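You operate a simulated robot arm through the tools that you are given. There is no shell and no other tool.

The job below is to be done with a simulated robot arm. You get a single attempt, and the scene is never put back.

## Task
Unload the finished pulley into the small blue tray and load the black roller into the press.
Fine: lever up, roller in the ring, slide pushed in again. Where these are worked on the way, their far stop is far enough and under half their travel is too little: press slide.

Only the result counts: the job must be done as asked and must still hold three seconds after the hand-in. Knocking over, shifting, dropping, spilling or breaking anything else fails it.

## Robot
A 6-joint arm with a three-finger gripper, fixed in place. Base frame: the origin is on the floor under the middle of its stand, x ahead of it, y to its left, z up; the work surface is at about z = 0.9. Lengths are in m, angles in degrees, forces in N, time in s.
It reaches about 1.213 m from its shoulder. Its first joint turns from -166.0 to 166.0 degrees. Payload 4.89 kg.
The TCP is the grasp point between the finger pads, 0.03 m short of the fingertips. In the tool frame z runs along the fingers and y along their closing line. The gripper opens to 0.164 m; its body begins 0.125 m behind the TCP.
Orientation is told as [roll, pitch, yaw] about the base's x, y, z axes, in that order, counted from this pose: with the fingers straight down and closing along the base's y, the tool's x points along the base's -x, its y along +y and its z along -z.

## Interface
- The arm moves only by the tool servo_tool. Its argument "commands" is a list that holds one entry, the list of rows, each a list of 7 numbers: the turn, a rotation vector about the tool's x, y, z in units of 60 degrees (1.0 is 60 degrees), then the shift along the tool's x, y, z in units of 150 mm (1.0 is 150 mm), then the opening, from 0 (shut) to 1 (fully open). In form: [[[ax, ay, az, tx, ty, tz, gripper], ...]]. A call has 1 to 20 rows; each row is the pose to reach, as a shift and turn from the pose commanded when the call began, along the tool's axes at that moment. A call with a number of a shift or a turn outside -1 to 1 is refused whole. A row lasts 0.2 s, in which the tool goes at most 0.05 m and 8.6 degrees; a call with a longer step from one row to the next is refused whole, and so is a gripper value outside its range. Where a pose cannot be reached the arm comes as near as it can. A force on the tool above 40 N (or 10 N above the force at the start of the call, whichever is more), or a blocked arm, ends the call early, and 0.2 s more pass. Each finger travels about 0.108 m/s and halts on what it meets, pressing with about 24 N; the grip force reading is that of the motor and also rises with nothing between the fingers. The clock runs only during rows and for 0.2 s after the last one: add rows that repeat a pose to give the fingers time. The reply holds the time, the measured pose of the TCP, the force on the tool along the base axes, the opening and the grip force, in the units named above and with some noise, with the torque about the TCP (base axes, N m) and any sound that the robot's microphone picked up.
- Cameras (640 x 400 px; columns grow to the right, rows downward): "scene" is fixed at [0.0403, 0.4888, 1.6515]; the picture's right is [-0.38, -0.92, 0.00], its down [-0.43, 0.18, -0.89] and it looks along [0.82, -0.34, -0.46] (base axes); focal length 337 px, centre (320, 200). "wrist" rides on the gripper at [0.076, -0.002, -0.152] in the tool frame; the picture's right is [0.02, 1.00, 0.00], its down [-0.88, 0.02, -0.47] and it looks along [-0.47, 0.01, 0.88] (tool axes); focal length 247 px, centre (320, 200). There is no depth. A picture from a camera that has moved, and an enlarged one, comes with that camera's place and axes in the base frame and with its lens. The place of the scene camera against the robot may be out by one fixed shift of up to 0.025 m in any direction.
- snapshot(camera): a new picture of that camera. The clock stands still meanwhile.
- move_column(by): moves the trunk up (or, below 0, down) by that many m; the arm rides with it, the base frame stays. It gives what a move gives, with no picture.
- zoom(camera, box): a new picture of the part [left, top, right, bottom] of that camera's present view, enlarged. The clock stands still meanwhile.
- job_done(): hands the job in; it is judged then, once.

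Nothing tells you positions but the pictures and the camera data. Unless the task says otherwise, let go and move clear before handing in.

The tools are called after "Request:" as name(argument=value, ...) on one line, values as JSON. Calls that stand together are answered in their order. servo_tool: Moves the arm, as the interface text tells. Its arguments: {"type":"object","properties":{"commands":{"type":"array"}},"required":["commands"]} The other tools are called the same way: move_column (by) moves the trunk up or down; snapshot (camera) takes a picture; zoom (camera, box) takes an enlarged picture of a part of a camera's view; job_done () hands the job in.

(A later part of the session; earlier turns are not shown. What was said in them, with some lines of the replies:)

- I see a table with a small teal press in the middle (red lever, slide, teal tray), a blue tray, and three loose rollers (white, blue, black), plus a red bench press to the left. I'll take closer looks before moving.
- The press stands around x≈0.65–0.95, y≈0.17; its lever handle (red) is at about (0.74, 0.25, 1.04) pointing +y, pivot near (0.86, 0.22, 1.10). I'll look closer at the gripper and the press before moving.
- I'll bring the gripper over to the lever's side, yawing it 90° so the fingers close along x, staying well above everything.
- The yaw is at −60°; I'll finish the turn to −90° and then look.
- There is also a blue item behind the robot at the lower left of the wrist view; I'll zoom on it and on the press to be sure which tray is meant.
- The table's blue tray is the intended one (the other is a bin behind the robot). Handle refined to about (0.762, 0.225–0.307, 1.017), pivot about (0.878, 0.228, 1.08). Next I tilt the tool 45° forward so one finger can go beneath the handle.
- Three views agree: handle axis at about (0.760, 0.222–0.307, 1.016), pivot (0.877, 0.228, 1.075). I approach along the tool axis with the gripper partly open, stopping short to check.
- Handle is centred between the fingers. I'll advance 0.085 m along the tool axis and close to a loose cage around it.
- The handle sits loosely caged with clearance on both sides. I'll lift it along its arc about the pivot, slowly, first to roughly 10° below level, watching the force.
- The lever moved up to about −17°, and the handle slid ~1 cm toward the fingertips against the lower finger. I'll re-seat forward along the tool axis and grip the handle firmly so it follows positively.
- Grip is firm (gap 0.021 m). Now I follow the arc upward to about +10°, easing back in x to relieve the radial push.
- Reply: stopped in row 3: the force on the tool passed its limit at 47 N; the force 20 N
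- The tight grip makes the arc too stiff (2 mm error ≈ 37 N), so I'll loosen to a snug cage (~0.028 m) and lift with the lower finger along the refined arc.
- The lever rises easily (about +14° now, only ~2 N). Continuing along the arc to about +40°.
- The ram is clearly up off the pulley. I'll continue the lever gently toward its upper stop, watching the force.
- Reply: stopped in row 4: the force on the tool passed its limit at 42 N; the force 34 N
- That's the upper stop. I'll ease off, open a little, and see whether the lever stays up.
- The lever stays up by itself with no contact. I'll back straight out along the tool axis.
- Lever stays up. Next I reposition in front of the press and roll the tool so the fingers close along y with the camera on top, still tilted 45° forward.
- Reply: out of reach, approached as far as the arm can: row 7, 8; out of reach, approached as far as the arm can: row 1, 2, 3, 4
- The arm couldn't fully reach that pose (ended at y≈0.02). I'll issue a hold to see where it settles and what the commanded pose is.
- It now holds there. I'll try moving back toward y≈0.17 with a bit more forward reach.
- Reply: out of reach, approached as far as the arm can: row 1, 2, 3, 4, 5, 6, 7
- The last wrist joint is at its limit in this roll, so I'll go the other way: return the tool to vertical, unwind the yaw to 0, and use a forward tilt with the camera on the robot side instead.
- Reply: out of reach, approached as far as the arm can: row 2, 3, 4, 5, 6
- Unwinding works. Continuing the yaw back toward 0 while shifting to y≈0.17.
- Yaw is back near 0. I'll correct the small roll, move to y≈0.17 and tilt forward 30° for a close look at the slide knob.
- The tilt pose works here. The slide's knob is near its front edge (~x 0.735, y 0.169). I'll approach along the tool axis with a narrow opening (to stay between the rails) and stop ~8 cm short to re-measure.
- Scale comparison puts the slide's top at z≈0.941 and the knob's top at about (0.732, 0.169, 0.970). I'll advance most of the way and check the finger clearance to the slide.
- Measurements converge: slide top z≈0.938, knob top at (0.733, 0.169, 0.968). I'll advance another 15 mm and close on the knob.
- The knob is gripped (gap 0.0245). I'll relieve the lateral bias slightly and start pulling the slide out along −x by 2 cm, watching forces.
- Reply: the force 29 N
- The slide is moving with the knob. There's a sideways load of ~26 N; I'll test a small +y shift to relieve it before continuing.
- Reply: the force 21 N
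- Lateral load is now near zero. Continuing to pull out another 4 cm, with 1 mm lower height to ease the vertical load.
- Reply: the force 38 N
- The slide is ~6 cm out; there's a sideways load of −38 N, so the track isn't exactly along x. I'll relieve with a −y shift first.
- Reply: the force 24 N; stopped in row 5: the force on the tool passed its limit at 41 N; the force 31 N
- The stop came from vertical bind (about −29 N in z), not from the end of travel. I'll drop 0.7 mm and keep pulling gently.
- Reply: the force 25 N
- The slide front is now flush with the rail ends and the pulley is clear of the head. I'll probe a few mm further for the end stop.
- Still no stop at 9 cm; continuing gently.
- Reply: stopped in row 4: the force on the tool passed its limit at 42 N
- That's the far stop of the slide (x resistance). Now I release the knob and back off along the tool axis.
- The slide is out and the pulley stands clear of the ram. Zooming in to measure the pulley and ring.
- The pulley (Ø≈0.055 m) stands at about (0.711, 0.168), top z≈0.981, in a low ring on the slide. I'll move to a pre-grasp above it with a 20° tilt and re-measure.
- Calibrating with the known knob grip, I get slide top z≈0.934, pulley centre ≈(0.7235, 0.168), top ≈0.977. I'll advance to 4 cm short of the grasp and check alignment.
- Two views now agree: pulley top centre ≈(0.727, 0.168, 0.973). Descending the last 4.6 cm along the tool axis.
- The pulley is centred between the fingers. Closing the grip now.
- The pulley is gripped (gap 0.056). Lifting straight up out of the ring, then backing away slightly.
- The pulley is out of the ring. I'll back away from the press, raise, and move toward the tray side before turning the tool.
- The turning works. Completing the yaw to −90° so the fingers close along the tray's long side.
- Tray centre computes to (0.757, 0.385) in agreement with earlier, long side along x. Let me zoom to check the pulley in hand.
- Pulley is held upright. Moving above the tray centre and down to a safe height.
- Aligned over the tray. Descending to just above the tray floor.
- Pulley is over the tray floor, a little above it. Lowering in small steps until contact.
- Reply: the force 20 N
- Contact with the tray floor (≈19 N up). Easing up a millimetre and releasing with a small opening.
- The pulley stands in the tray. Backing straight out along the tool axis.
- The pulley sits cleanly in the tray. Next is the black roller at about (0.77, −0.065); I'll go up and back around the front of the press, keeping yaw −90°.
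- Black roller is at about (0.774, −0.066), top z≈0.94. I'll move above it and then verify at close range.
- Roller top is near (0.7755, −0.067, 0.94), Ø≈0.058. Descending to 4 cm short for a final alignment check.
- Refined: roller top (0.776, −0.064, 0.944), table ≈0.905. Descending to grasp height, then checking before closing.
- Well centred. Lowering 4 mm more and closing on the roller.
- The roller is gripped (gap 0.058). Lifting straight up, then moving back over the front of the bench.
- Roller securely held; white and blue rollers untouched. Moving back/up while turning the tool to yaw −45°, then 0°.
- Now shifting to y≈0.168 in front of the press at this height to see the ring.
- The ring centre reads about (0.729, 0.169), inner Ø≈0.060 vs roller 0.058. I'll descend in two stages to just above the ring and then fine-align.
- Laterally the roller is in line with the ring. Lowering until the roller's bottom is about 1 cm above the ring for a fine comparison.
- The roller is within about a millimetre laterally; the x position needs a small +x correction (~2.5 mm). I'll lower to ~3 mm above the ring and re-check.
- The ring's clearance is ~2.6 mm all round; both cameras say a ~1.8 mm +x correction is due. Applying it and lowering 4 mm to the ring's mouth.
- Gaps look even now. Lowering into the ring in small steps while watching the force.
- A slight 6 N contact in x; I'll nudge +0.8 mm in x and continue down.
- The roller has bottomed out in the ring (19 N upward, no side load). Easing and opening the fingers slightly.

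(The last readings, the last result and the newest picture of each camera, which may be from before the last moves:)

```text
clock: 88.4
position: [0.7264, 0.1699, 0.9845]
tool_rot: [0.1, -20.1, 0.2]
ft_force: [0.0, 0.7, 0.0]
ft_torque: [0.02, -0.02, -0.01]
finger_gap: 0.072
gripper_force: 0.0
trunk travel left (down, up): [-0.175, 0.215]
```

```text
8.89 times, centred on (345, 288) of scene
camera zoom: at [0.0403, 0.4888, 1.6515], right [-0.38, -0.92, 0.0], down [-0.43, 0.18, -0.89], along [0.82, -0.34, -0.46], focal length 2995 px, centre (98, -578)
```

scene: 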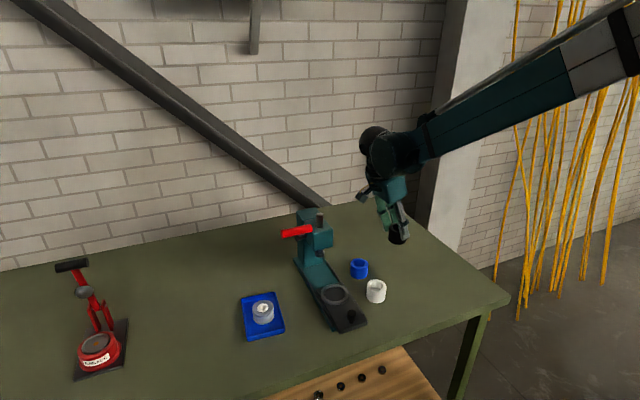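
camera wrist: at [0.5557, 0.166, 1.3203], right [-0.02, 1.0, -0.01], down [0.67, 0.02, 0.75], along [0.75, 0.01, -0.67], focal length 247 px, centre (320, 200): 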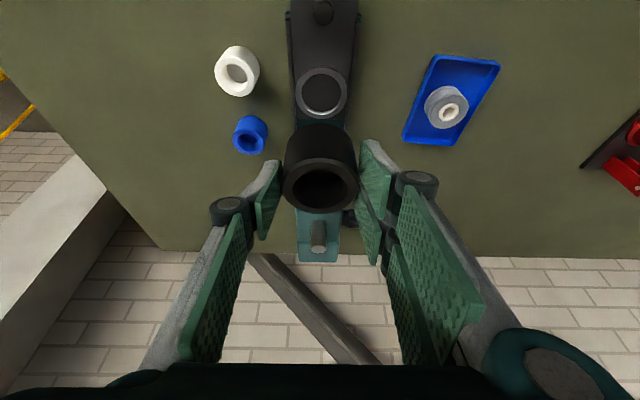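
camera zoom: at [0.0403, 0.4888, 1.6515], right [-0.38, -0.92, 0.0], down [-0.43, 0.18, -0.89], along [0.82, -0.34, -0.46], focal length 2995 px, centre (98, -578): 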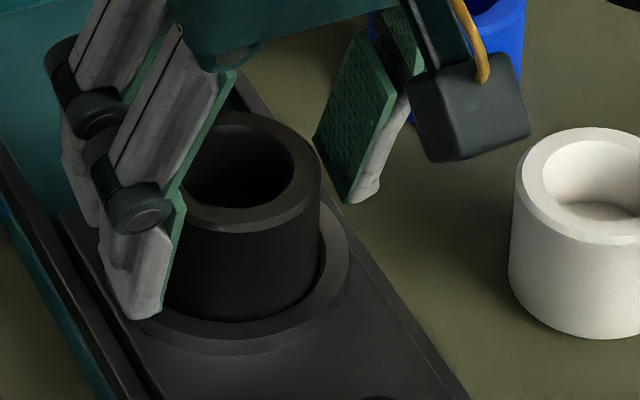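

The roller stands in the ring. Backing out along the tool axis.

Request:
servo_tool(commands=[[[0, 0, 0, 0, 0, -0.05, 0.44], [0, 0, 0, 0, 0, -0.13, 0.44], [0, 0, 0, 0, 0, -0.25, 0.44], [0, 0, 0, 0, 0, -0.42, 0.44], [0, 0, 0, 0, 0, -0.65, 0.44], [0, 0, 0, 0, 0, -0.9, 0.44]]])

Request:
snapshot(camera="wrist")

Request:
zoom(camera="scene", box=[220, 200, 400, 340])

```text
clock: 89.8
position: [0.6799, 0.1692, 1.111]
tool_rot: [0.0, -19.9, 0.1]
ft_force: [0.7, -0.5, -0.5]
ft_torque: [-0.06, 0.21, -0.01]
finger_gap: 0.0721
gripper_force: 0.0
trunk travel left (down, up): [-0.175, 0.215]
```

```text
taken
camera wrist: at [0.5578, 0.1661, 1.2285], right [-0.02, 1.0, -0.01], down [0.67, 0.02, 0.74], along [0.74, 0.01, -0.67], focal length 247 px, centre (320, 200)
```

wrist: 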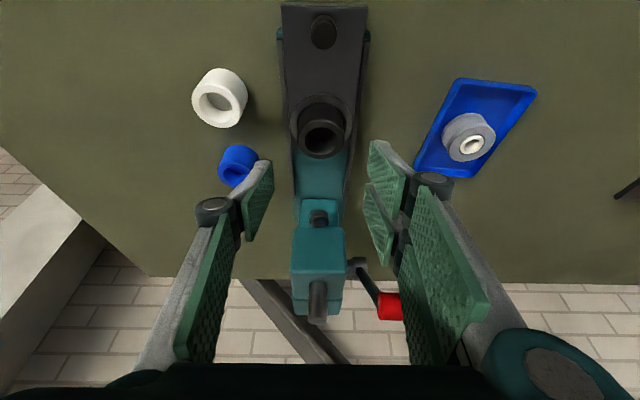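

```text
2.86 times, centred on (310, 270) of scene
camera zoom: at [0.0403, 0.4888, 1.6515], right [-0.38, -0.92, 0.0], down [-0.43, 0.18, -0.89], along [0.82, -0.34, -0.46], focal length 962 px, centre (349, 0)
```

zoom: 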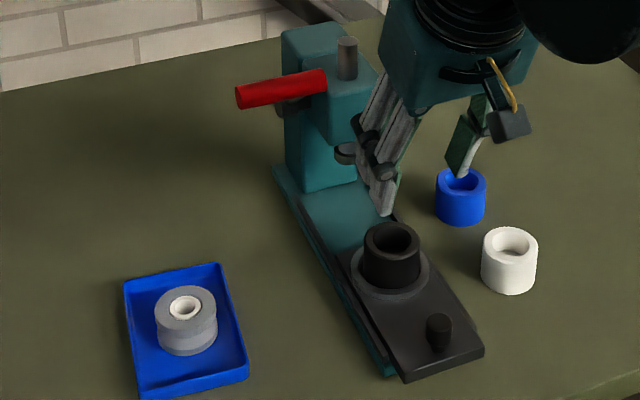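

Roller seated, pulley in the tray, lever still up. Now I go back to the knob (tilt 30°) to push the slide home.

Request:
servo_tool(commands=[[[0, -0.03, 0, 0.13, 0.003, 0, 0.4], [0, -0.06, 0, 0.28, 0.003, -0.005, 0.36], [0, -0.09, 0, 0.43, 0.003, -0.01, 0.32], [0, -0.12, 0, 0.58, 0.003, -0.02, 0.28], [0, -0.15, 0, 0.72, 0.003, -0.03, 0.27], [0, -0.16, 0, 0.826, 0.003, -0.031, 0.27]]])

Request:
snapshot(camera="wrist")

Request:
zoom(camera="wrist", box=[250, 90, 390, 190])

```text
clock: 91.2
position: [0.5624, 0.1679, 1.0727]
tool_rot: [0.0, -29.5, 0.0]
ft_force: [0.1, -0.7, -0.2]
ft_torque: [-0.04, 0.07, 0.02]
finger_gap: 0.0441
gripper_force: 0.0
trunk travel left (down, up): [-0.175, 0.215]
```

```text
taken
camera wrist: at [0.4227, 0.166, 1.1676], right [-0.02, 1.0, -0.01], down [0.53, 0.02, 0.85], along [0.85, 0.01, -0.53], focal length 247 px, centre (320, 200)
```

wrist: 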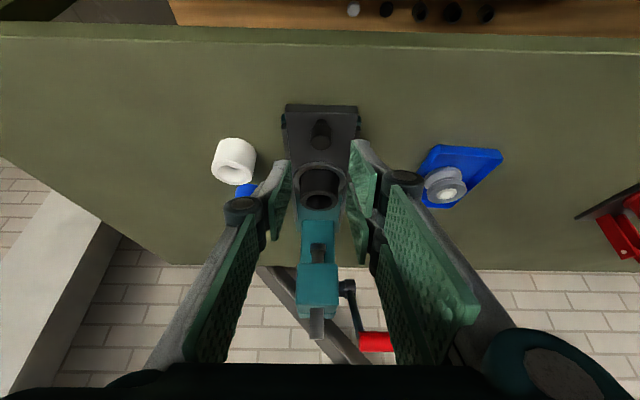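

```text
4.00 times, centred on (320, 140) of wrist
camera zoom: at [0.4227, 0.166, 1.1676], right [-0.02, 1.0, -0.01], down [0.53, 0.02, 0.85], along [0.85, 0.01, -0.53], focal length 988 px, centre (320, 440)
```

zoom: 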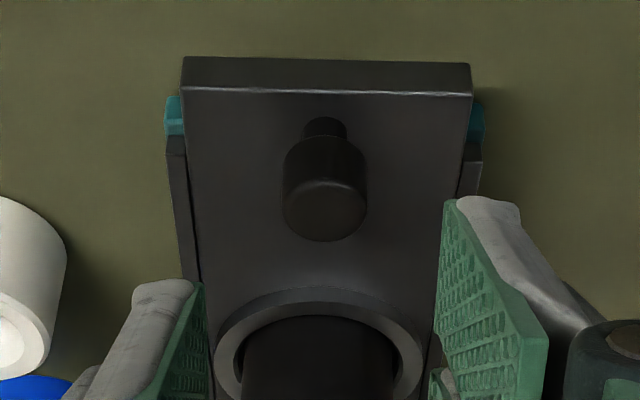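

Request:
servo_tool(commands=[[[0, 0, 0, 0, 0.004, 0.15, 0.27], [0, 0, 0, 0, 0.006, 0.3, 0.27], [0, 0, 0, 0, 0.008, 0.42, 0.27], [0, 0, 0, 0, 0.008, 0.52, 0.27]]])

Request:
zoom(camera="wrist", box=[250, 90, 390, 190])

```text
clock: 92.2
position: [0.603, 0.1715, 1.0059]
tool_rot: [0.1, -29.5, 0.1]
ft_force: [-0.7, 0.0, 0.6]
ft_torque: [0.04, 0.01, 0.01]
finger_gap: 0.0444
gripper_force: 0.1
trunk travel left (down, up): [-0.175, 0.215]
```

```text
4.00 times, centred on (320, 140) of wrist
camera zoom: at [0.4616, 0.1688, 1.1006], right [-0.02, 1.0, -0.01], down [0.53, 0.02, 0.85], along [0.85, 0.01, -0.53], focal length 988 px, centre (320, 440)
```

zoom: 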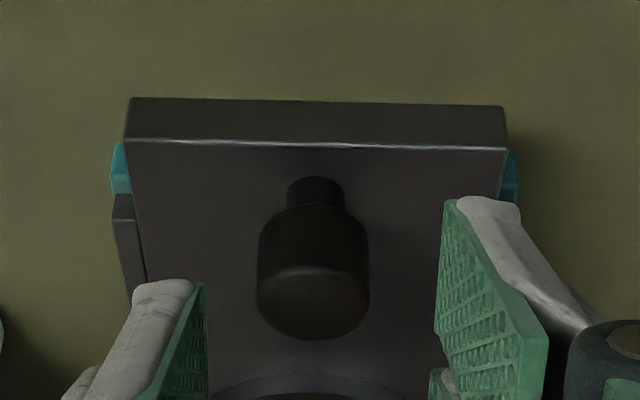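

Request:
servo_tool(commands=[[[0, 0, 0, 0, -0.004, 0.07, 0.27], [0, 0, 0, 0, -0.007, 0.147, 0.27], [0, 0, 0, 0, -0.007, 0.147, 0.18], [0, 0, 0, 0, -0.007, 0.147, 0.12], [0, 0, 0, 0, -0.007, 0.147, 0.1], [0, 0, 0, 0, -0.007, 0.147, 0.05], [0, 0, 0, 0, -0.007, 0.147, 0.05]]])

Request:
zoom(camera="wrist", box=[250, 90, 390, 190])

```text
clock: 93.8
position: [0.6115, 0.1699, 0.9854]
tool_rot: [0.0, -29.6, 0.2]
ft_force: [0.2, -0.8, -2.3]
ft_torque: [0.09, -0.04, -0.02]
finger_gap: 0.0235
gripper_force: 45.5
trunk travel left (down, up): [-0.175, 0.215]
```

```text
4.00 times, centred on (320, 140) of wrist
camera zoom: at [0.4715, 0.1668, 1.0808], right [-0.02, 1.0, -0.01], down [0.53, 0.02, 0.85], along [0.85, 0.01, -0.53], focal length 988 px, centre (320, 440)
```

zoom: 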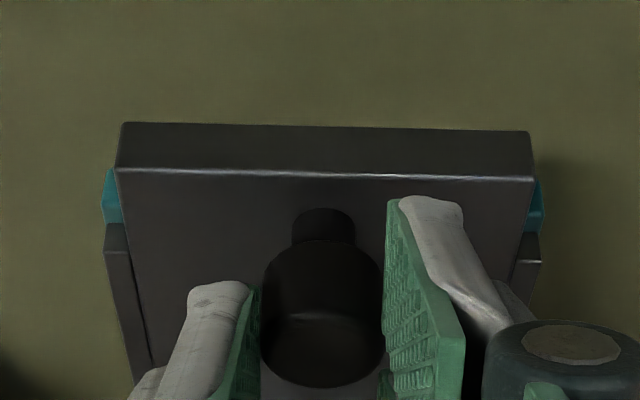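

The knob is gripped with almost no side load. Pushing the slide in by 3 cm first.

Request:
servo_tool(commands=[[[0, 0, 0, -0.029, 0, 0.0165, 0.05], [0, 0, 0, -0.058, 0, 0.033, 0.05], [0, 0, 0, -0.087, 0, 0.0495, 0.05], [0, 0, 0, -0.116, 0, 0.066, 0.05], [0, 0, 0, -0.145, 0, 0.0825, 0.05], [0, 0, 0, -0.174, 0, 0.099, 0.05]]])

Request:
zoom(camera="scene", box=[270, 200, 390, 330])

```text
clock: 95.2
position: [0.6419, 0.1698, 0.9864]
tool_rot: [-0.1, -29.5, 0.0]
ft_force: [0.5, -1.9, -21.5]
ft_torque: [0.02, 0.8, -0.03]
finger_gap: 0.0238
gripper_force: 45.1
trunk travel left (down, up): [-0.175, 0.215]
```

```text
3.08 times, centred on (330, 265) of scene
camera zoom: at [0.0403, 0.4888, 1.6515], right [-0.38, -0.92, 0.0], down [-0.43, 0.18, -0.89], along [0.82, -0.34, -0.46], focal length 1037 px, centre (289, 0)
```

zoom: 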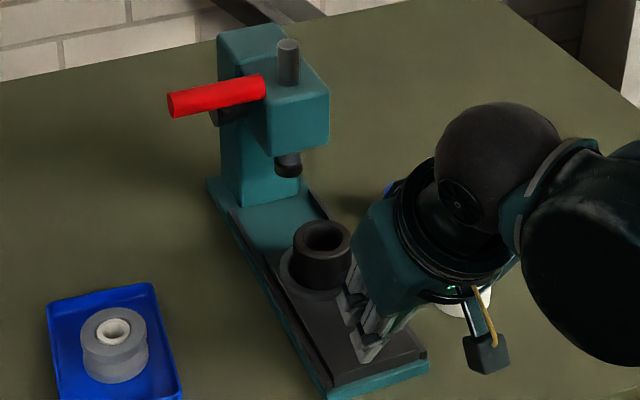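

Slide moving in with the roller standing. Lowering 0.7 mm to ease vertical load and pushing another 3 cm.

Request:
servo_tool(commands=[[[0, 0, 0, 0.003, 0, 0.005, 0.05], [0, 0, 0, -0.026, 0, 0.0215, 0.05], [0, 0, 0, -0.055, 0, 0.038, 0.05], [0, 0, 0, -0.084, 0, 0.0545, 0.05], [0, 0, 0, -0.113, 0, 0.071, 0.05], [0, 0, 0, -0.142, 0, 0.0875, 0.05], [0, 0, 0, -0.171, 0, 0.104, 0.05]]])

```text
clock: 96.8
position: [0.6729, 0.1701, 0.9868]
tool_rot: [-0.1, -29.6, 0.1]
ft_force: [0.7, -11.0, 4.2]
ft_torque: [-0.3, 0.69, -0.16]
finger_gap: 0.0232
gripper_force: 45.0
trunk travel left (down, up): [-0.175, 0.215]
```

Request:
servo_tool(commands=[[[0, 0, 0, -0.029, -0.003, 0.0165, 0.05], [0, 0, 0, -0.058, -0.004, 0.033, 0.05], [0, 0, 0, -0.087, -0.004, 0.0495, 0.05], [0, 0, 0, -0.116, -0.004, 0.066, 0.05], [0, 0, 0, -0.145, -0.004, 0.0825, 0.05], [0, 0, 0, -0.174, -0.004, 0.099, 0.05]]])

Request:
zoom(camera="scene", box=[270, 200, 390, 330])

Request:
snapshot(camera="wrist")

```text
clock: 98.2
position: [0.7028, 0.1685, 0.9866]
tool_rot: [0.0, -29.6, 0.0]
ft_force: [0.4, -27.1, 2.9]
ft_torque: [-0.64, 0.78, -0.44]
finger_gap: 0.0233
gripper_force: 45.2
trunk travel left (down, up): [-0.175, 0.215]
```

```text
3.08 times, centred on (330, 265) of scene
camera zoom: at [0.0403, 0.4888, 1.6515], right [-0.38, -0.92, 0.0], down [-0.43, 0.18, -0.89], along [0.82, -0.34, -0.46], focal length 1037 px, centre (289, 0)
```

zoom: 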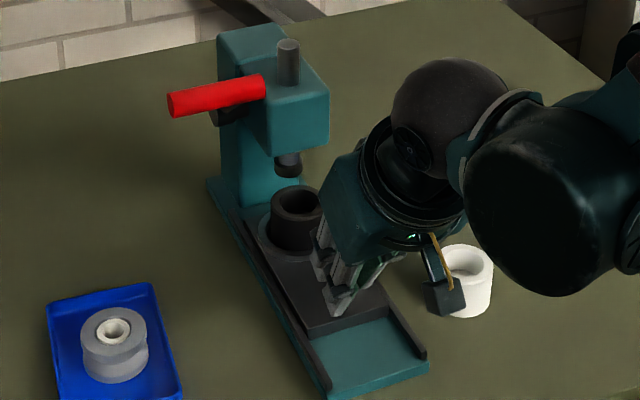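

```text
taken
camera wrist: at [0.5618, 0.1669, 1.081], right [-0.02, 1.0, -0.01], down [0.53, 0.02, 0.85], along [0.85, 0.01, -0.53], focal length 247 px, centre (320, 200)
```

wrist: 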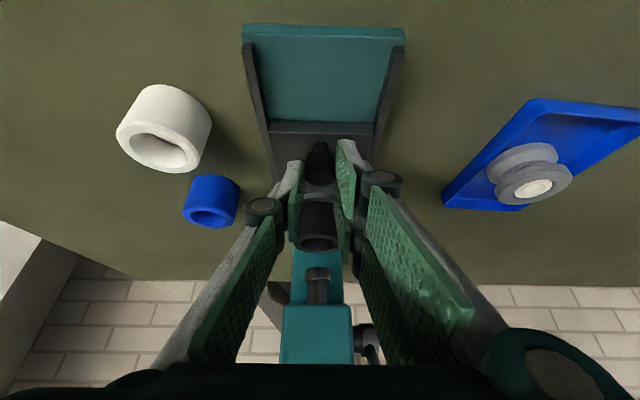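

Lateral load −27 N; easing 1.5 mm in −y, then continuing to push with 2 cm left in small steps.

Request:
servo_tool(commands=[[[0, 0, 0, 0, -0.006, 0, 0.05], [0, 0, 0, 0, -0.01, 0, 0.05]]])

Request:
servo_tool(commands=[[[0, 0, 0, -0.029, -0.001, 0.0165, 0.05], [0, 0, 0, -0.058, -0.002, 0.033, 0.05], [0, 0, 0, -0.087, -0.003, 0.0495, 0.05], [0, 0, 0, -0.116, -0.003, 0.066, 0.05]]])

```text
clock: 98.8
position: [0.7013, 0.1703, 0.9854]
tool_rot: [0.1, -29.6, 0.0]
ft_force: [2.0, 1.6, 11.5]
ft_torque: [0.37, -0.32, -0.04]
finger_gap: 0.0235
gripper_force: 45.0
trunk travel left (down, up): [-0.175, 0.215]
```

```text
clock: 99.8
position: [0.7216, 0.1686, 0.9859]
tool_rot: [0.0, -29.6, 0.2]
ft_force: [3.4, 25.3, 7.7]
ft_torque: [0.73, 0.17, 0.42]
finger_gap: 0.0232
gripper_force: 44.8
trunk travel left (down, up): [-0.175, 0.215]
```

Request:
servo_tool(commands=[[[0, 0, 0, 0, 0.005, 0, 0.05], [0, 0, 0, 0, 0.009, 0, 0.05]]])

Request:
servo_tool(commands=[[[0, 0, 0, -0.017, 0.001, 0.01, 0.05], [0, 0, 0, -0.034, 0.002, 0.02, 0.05], [0, 0, 0, -0.046, 0.002, 0.026, 0.05]]])

Request:
zoom(camera="wrist", box=[230, 10, 410, 200])

Request:
zoom(camera="scene", box=[270, 200, 390, 330])

```text
clock: 100.4
position: [0.7215, 0.1698, 0.9875]
tool_rot: [-0.1, -29.7, 0.1]
ft_force: [4.4, 20.4, 16.0]
ft_torque: [0.67, -0.21, 0.25]
finger_gap: 0.0236
gripper_force: 45.1
trunk travel left (down, up): [-0.175, 0.215]
```

```text
clock: 101.3
position: [0.7255, 0.1689, 0.9854]
tool_rot: [-0.1, -29.5, 0.2]
ft_force: [-13.5, 8.4, 21.4]
ft_torque: [0.37, 0.18, 0.11]
finger_gap: 0.0235
gripper_force: 44.8
trunk travel left (down, up): [-0.175, 0.215]
stopped in row 3: the force on the tool passed its limit at 42 N (the readings are from after the stop); the commanded pose is now the measured one
```

```text
2.11 times, centred on (320, 105) of wrist
camera zoom: at [0.5861, 0.1665, 1.0811], right [-0.02, 1.0, -0.01], down [0.53, 0.02, 0.85], along [0.85, 0.01, -0.53], focal length 520 px, centre (320, 400)
```

zoom: 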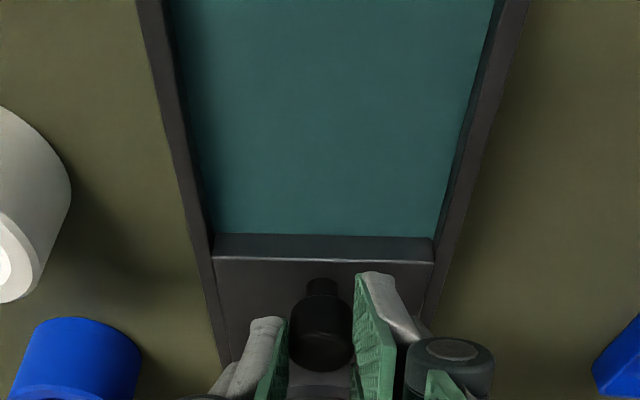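

```text
3.08 times, centred on (330, 265) of scene
camera zoom: at [0.0403, 0.4888, 1.6515], right [-0.38, -0.92, 0.0], down [-0.43, 0.18, -0.89], along [0.82, -0.34, -0.46], focal length 1037 px, centre (289, 0)
```

zoom: 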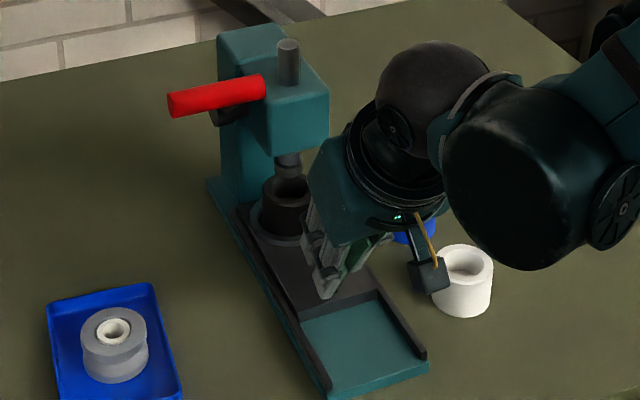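

The push met resistance. I'll compare the slide front edge with the original picture (same crop as before).

Request:
zoom(camera="scene", box=[290, 230, 390, 330])

```text
4.00 times, centred on (340, 280) of scene
camera zoom: at [0.0403, 0.4888, 1.6515], right [-0.38, -0.92, 0.0], down [-0.43, 0.18, -0.89], along [0.82, -0.34, -0.46], focal length 1348 px, centre (240, -120)
```

zoom: 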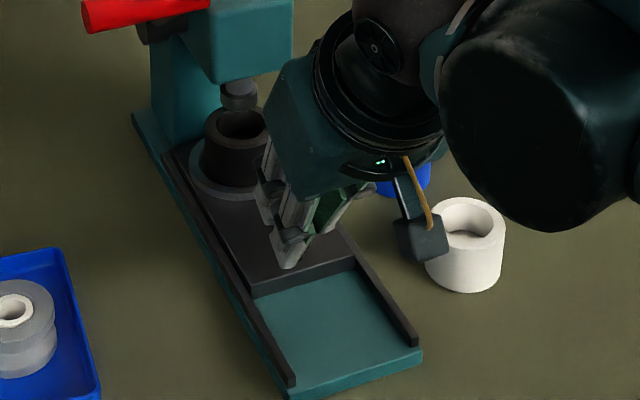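

The slide front edge matches its original location. I'll relieve the z/y load and press gently in +x once more to confirm it's against the stop.

Request:
servo_tool(commands=[[[0, 0, 0, -0.002, 0.003, -0.004, 0.05], [0, 0, 0, -0.002, 0.003, -0.004, 0.05]]])

Request:
servo_tool(commands=[[[0, 0, 0, -0.006, 0, 0.0034, 0.05], [0, 0, 0, -0.012, 0, 0.0066, 0.05]]])

```text
clock: 101.9
position: [0.7268, 0.1694, 0.9856]
tool_rot: [0.0, -29.6, 0.1]
ft_force: [-16.9, 4.9, 5.7]
ft_torque: [0.29, 0.05, 0.06]
finger_gap: 0.0235
gripper_force: 45.0
trunk travel left (down, up): [-0.175, 0.215]
```

```text
clock: 102.5
position: [0.7268, 0.1701, 0.9855]
tool_rot: [-0.1, -29.3, 0.2]
ft_force: [-7.8, 3.9, 1.1]
ft_torque: [0.32, -0.05, 0.04]
finger_gap: 0.0236
gripper_force: 44.9
trunk travel left (down, up): [-0.175, 0.215]
stopped in row 2: the force on the tool passed its limit at 42 N (the readings are from after the stop); the commanded pose is now the measured one
```

The slide is firmly at its inner stop. Releasing the knob and backing out.

Request:
servo_tool(commands=[[[0, 0, 0, 0, 0, 0, 0.12], [0, 0, 0, 0, 0, 0, 0.2], [0, 0, 0, 0, 0, 0, 0.27], [0, 0, 0, 0, 0, -0.08, 0.27], [0, 0, 0, 0, 0, -0.2, 0.27], [0, 0, 0, 0, 0, -0.4, 0.27], [0, 0, 0, 0, 0, -0.65, 0.3], [0, 0, 0, 0, 0, -0.95, 0.4]]])

Request:
servo_tool(commands=[[[0, 0, 0, 0.15, 0, -0.15, 0.4], [0, 0, 0, 0.3, 0, -0.3, 0.4], [0, 0, 0, 0.45, 0, -0.45, 0.4], [0, 0, 0, 0.45, 0, -0.7, 0.4]]])

Request:
snapshot(camera="wrist")

Request:
snapshot(camera="scene")

Request:
zoom(camera="scene", box=[220, 190, 420, 340])

```text
clock: 104.3
position: [0.6581, 0.1695, 1.1108]
tool_rot: [-0.1, -29.3, 0.0]
ft_force: [2.2, 0.0, -0.9]
ft_torque: [-0.09, 0.2, -0.07]
finger_gap: 0.0658
gripper_force: 0.0
trunk travel left (down, up): [-0.175, 0.215]
```

```text
clock: 105.3
position: [0.547, 0.1663, 1.1701]
tool_rot: [0.1, -29.3, 0.1]
ft_force: [1.1, 0.7, -0.9]
ft_torque: [-0.04, 0.11, -0.03]
finger_gap: 0.0656
gripper_force: 0.1
trunk travel left (down, up): [-0.175, 0.215]
```

```text
taken
camera wrist: at [0.4075, 0.1637, 1.2658], right [-0.02, 1.0, -0.01], down [0.54, 0.02, 0.84], along [0.84, 0.01, -0.54], focal length 247 px, centre (320, 200)
```

wrist: 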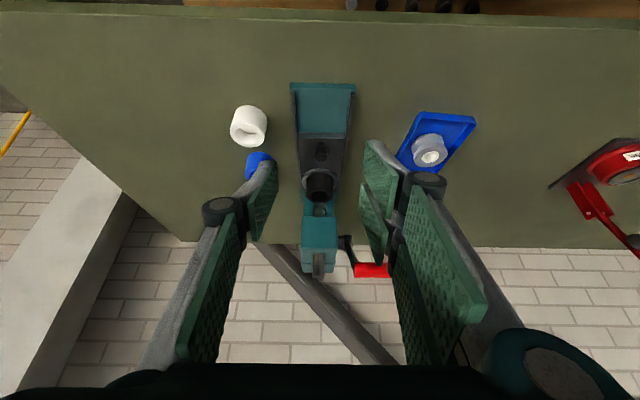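

```text
taken
```

scene: 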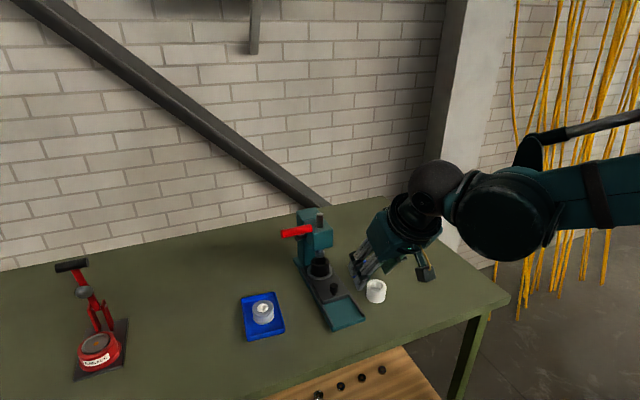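

```text
2.67 times, centred on (320, 265) of scene
camera zoom: at [0.0403, 0.4888, 1.6515], right [-0.38, -0.92, 0.0], down [-0.43, 0.18, -0.89], along [0.82, -0.34, -0.46], focal length 898 px, centre (320, 27)
```

zoom: 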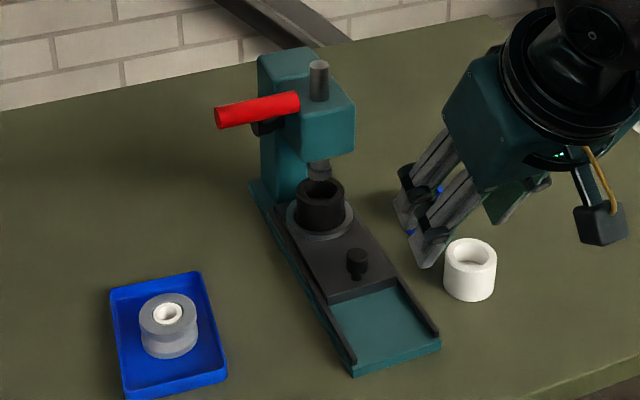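

Everything looks right; I'll lift the arm further away for an unobstructed final check.

Request:
servo_tool(commands=[[[0, 0, 0, 0, 0, -0.2, 0.4], [0, 0, 0, -0.05, 0, -0.4, 0.4], [0, 0, 0, -0.15, 0, -0.6, 0.4], [0, 0, 0, -0.25, 0, -0.8, 0.4], [0, 0, 0, -0.35, 0, -1.0, 0.4]]])

Request:
zoom(camera="scene", box=[220, 190, 420, 340])

Request:
zoom(camera="scene", box=[290, 200, 370, 290])

```text
clock: 106.5
position: [0.5197, 0.1681, 1.3274]
tool_rot: [-0.1, -29.3, 0.1]
ft_force: [-0.1, 0.6, -0.4]
ft_torque: [-0.03, 0.06, -0.02]
finger_gap: 0.0656
gripper_force: 0.1
trunk travel left (down, up): [-0.175, 0.215]
```

```text
2.67 times, centred on (320, 265) of scene
camera zoom: at [0.0403, 0.4888, 1.6515], right [-0.38, -0.92, 0.0], down [-0.43, 0.18, -0.89], along [0.82, -0.34, -0.46], focal length 898 px, centre (320, 27)
```

zoom: 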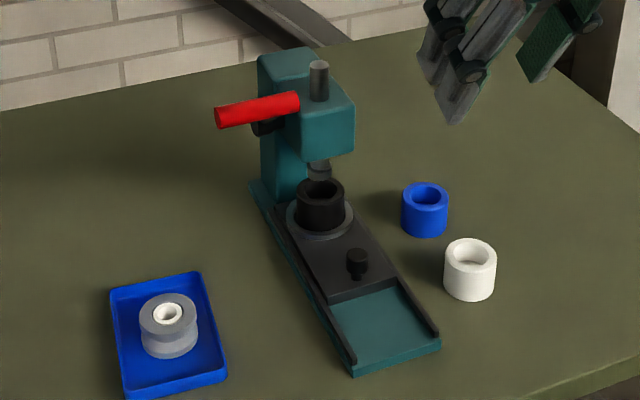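

```text
4.44 times, centred on (330, 245) of scene
camera zoom: at [0.0403, 0.4888, 1.6515], right [-0.38, -0.92, 0.0], down [-0.43, 0.18, -0.89], along [0.82, -0.34, -0.46], focal length 1497 px, centre (276, 0)
```

zoom: 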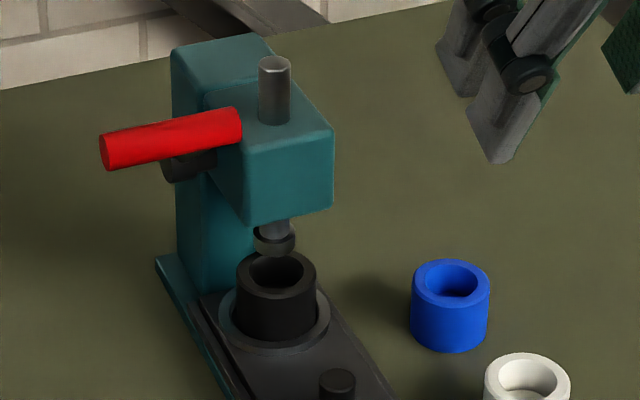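

The pulley is in the blue tray and the black roller sits in the ring. The slide is pushed in to its stop and the lever is up. The blue and white rollers are where they were at the start, and the arm is clear. Handing in.

Request:
job_done()

```text
The job is handed in.
```

The press is reloaded, and I've handed the job in; the hand-in reply didn't say whether it passed.

- **Pulley:** it came out of the ring and now stands upright in the small blue tray.
- **Black roller:** it sits upright in the ring, touching the bottom with no side load when I let go.
- **Slide:** I pulled it out to its far stop for the swap, then pushed it back in until it met its inner stop. Its front edge is where it was at the start.
- **Lever:** I raised it to its upper stop, and it has stayed up by itself since.

In the last pictures the white and blue rollers, the tray and the press are where they started, and the arm is clear of everything.
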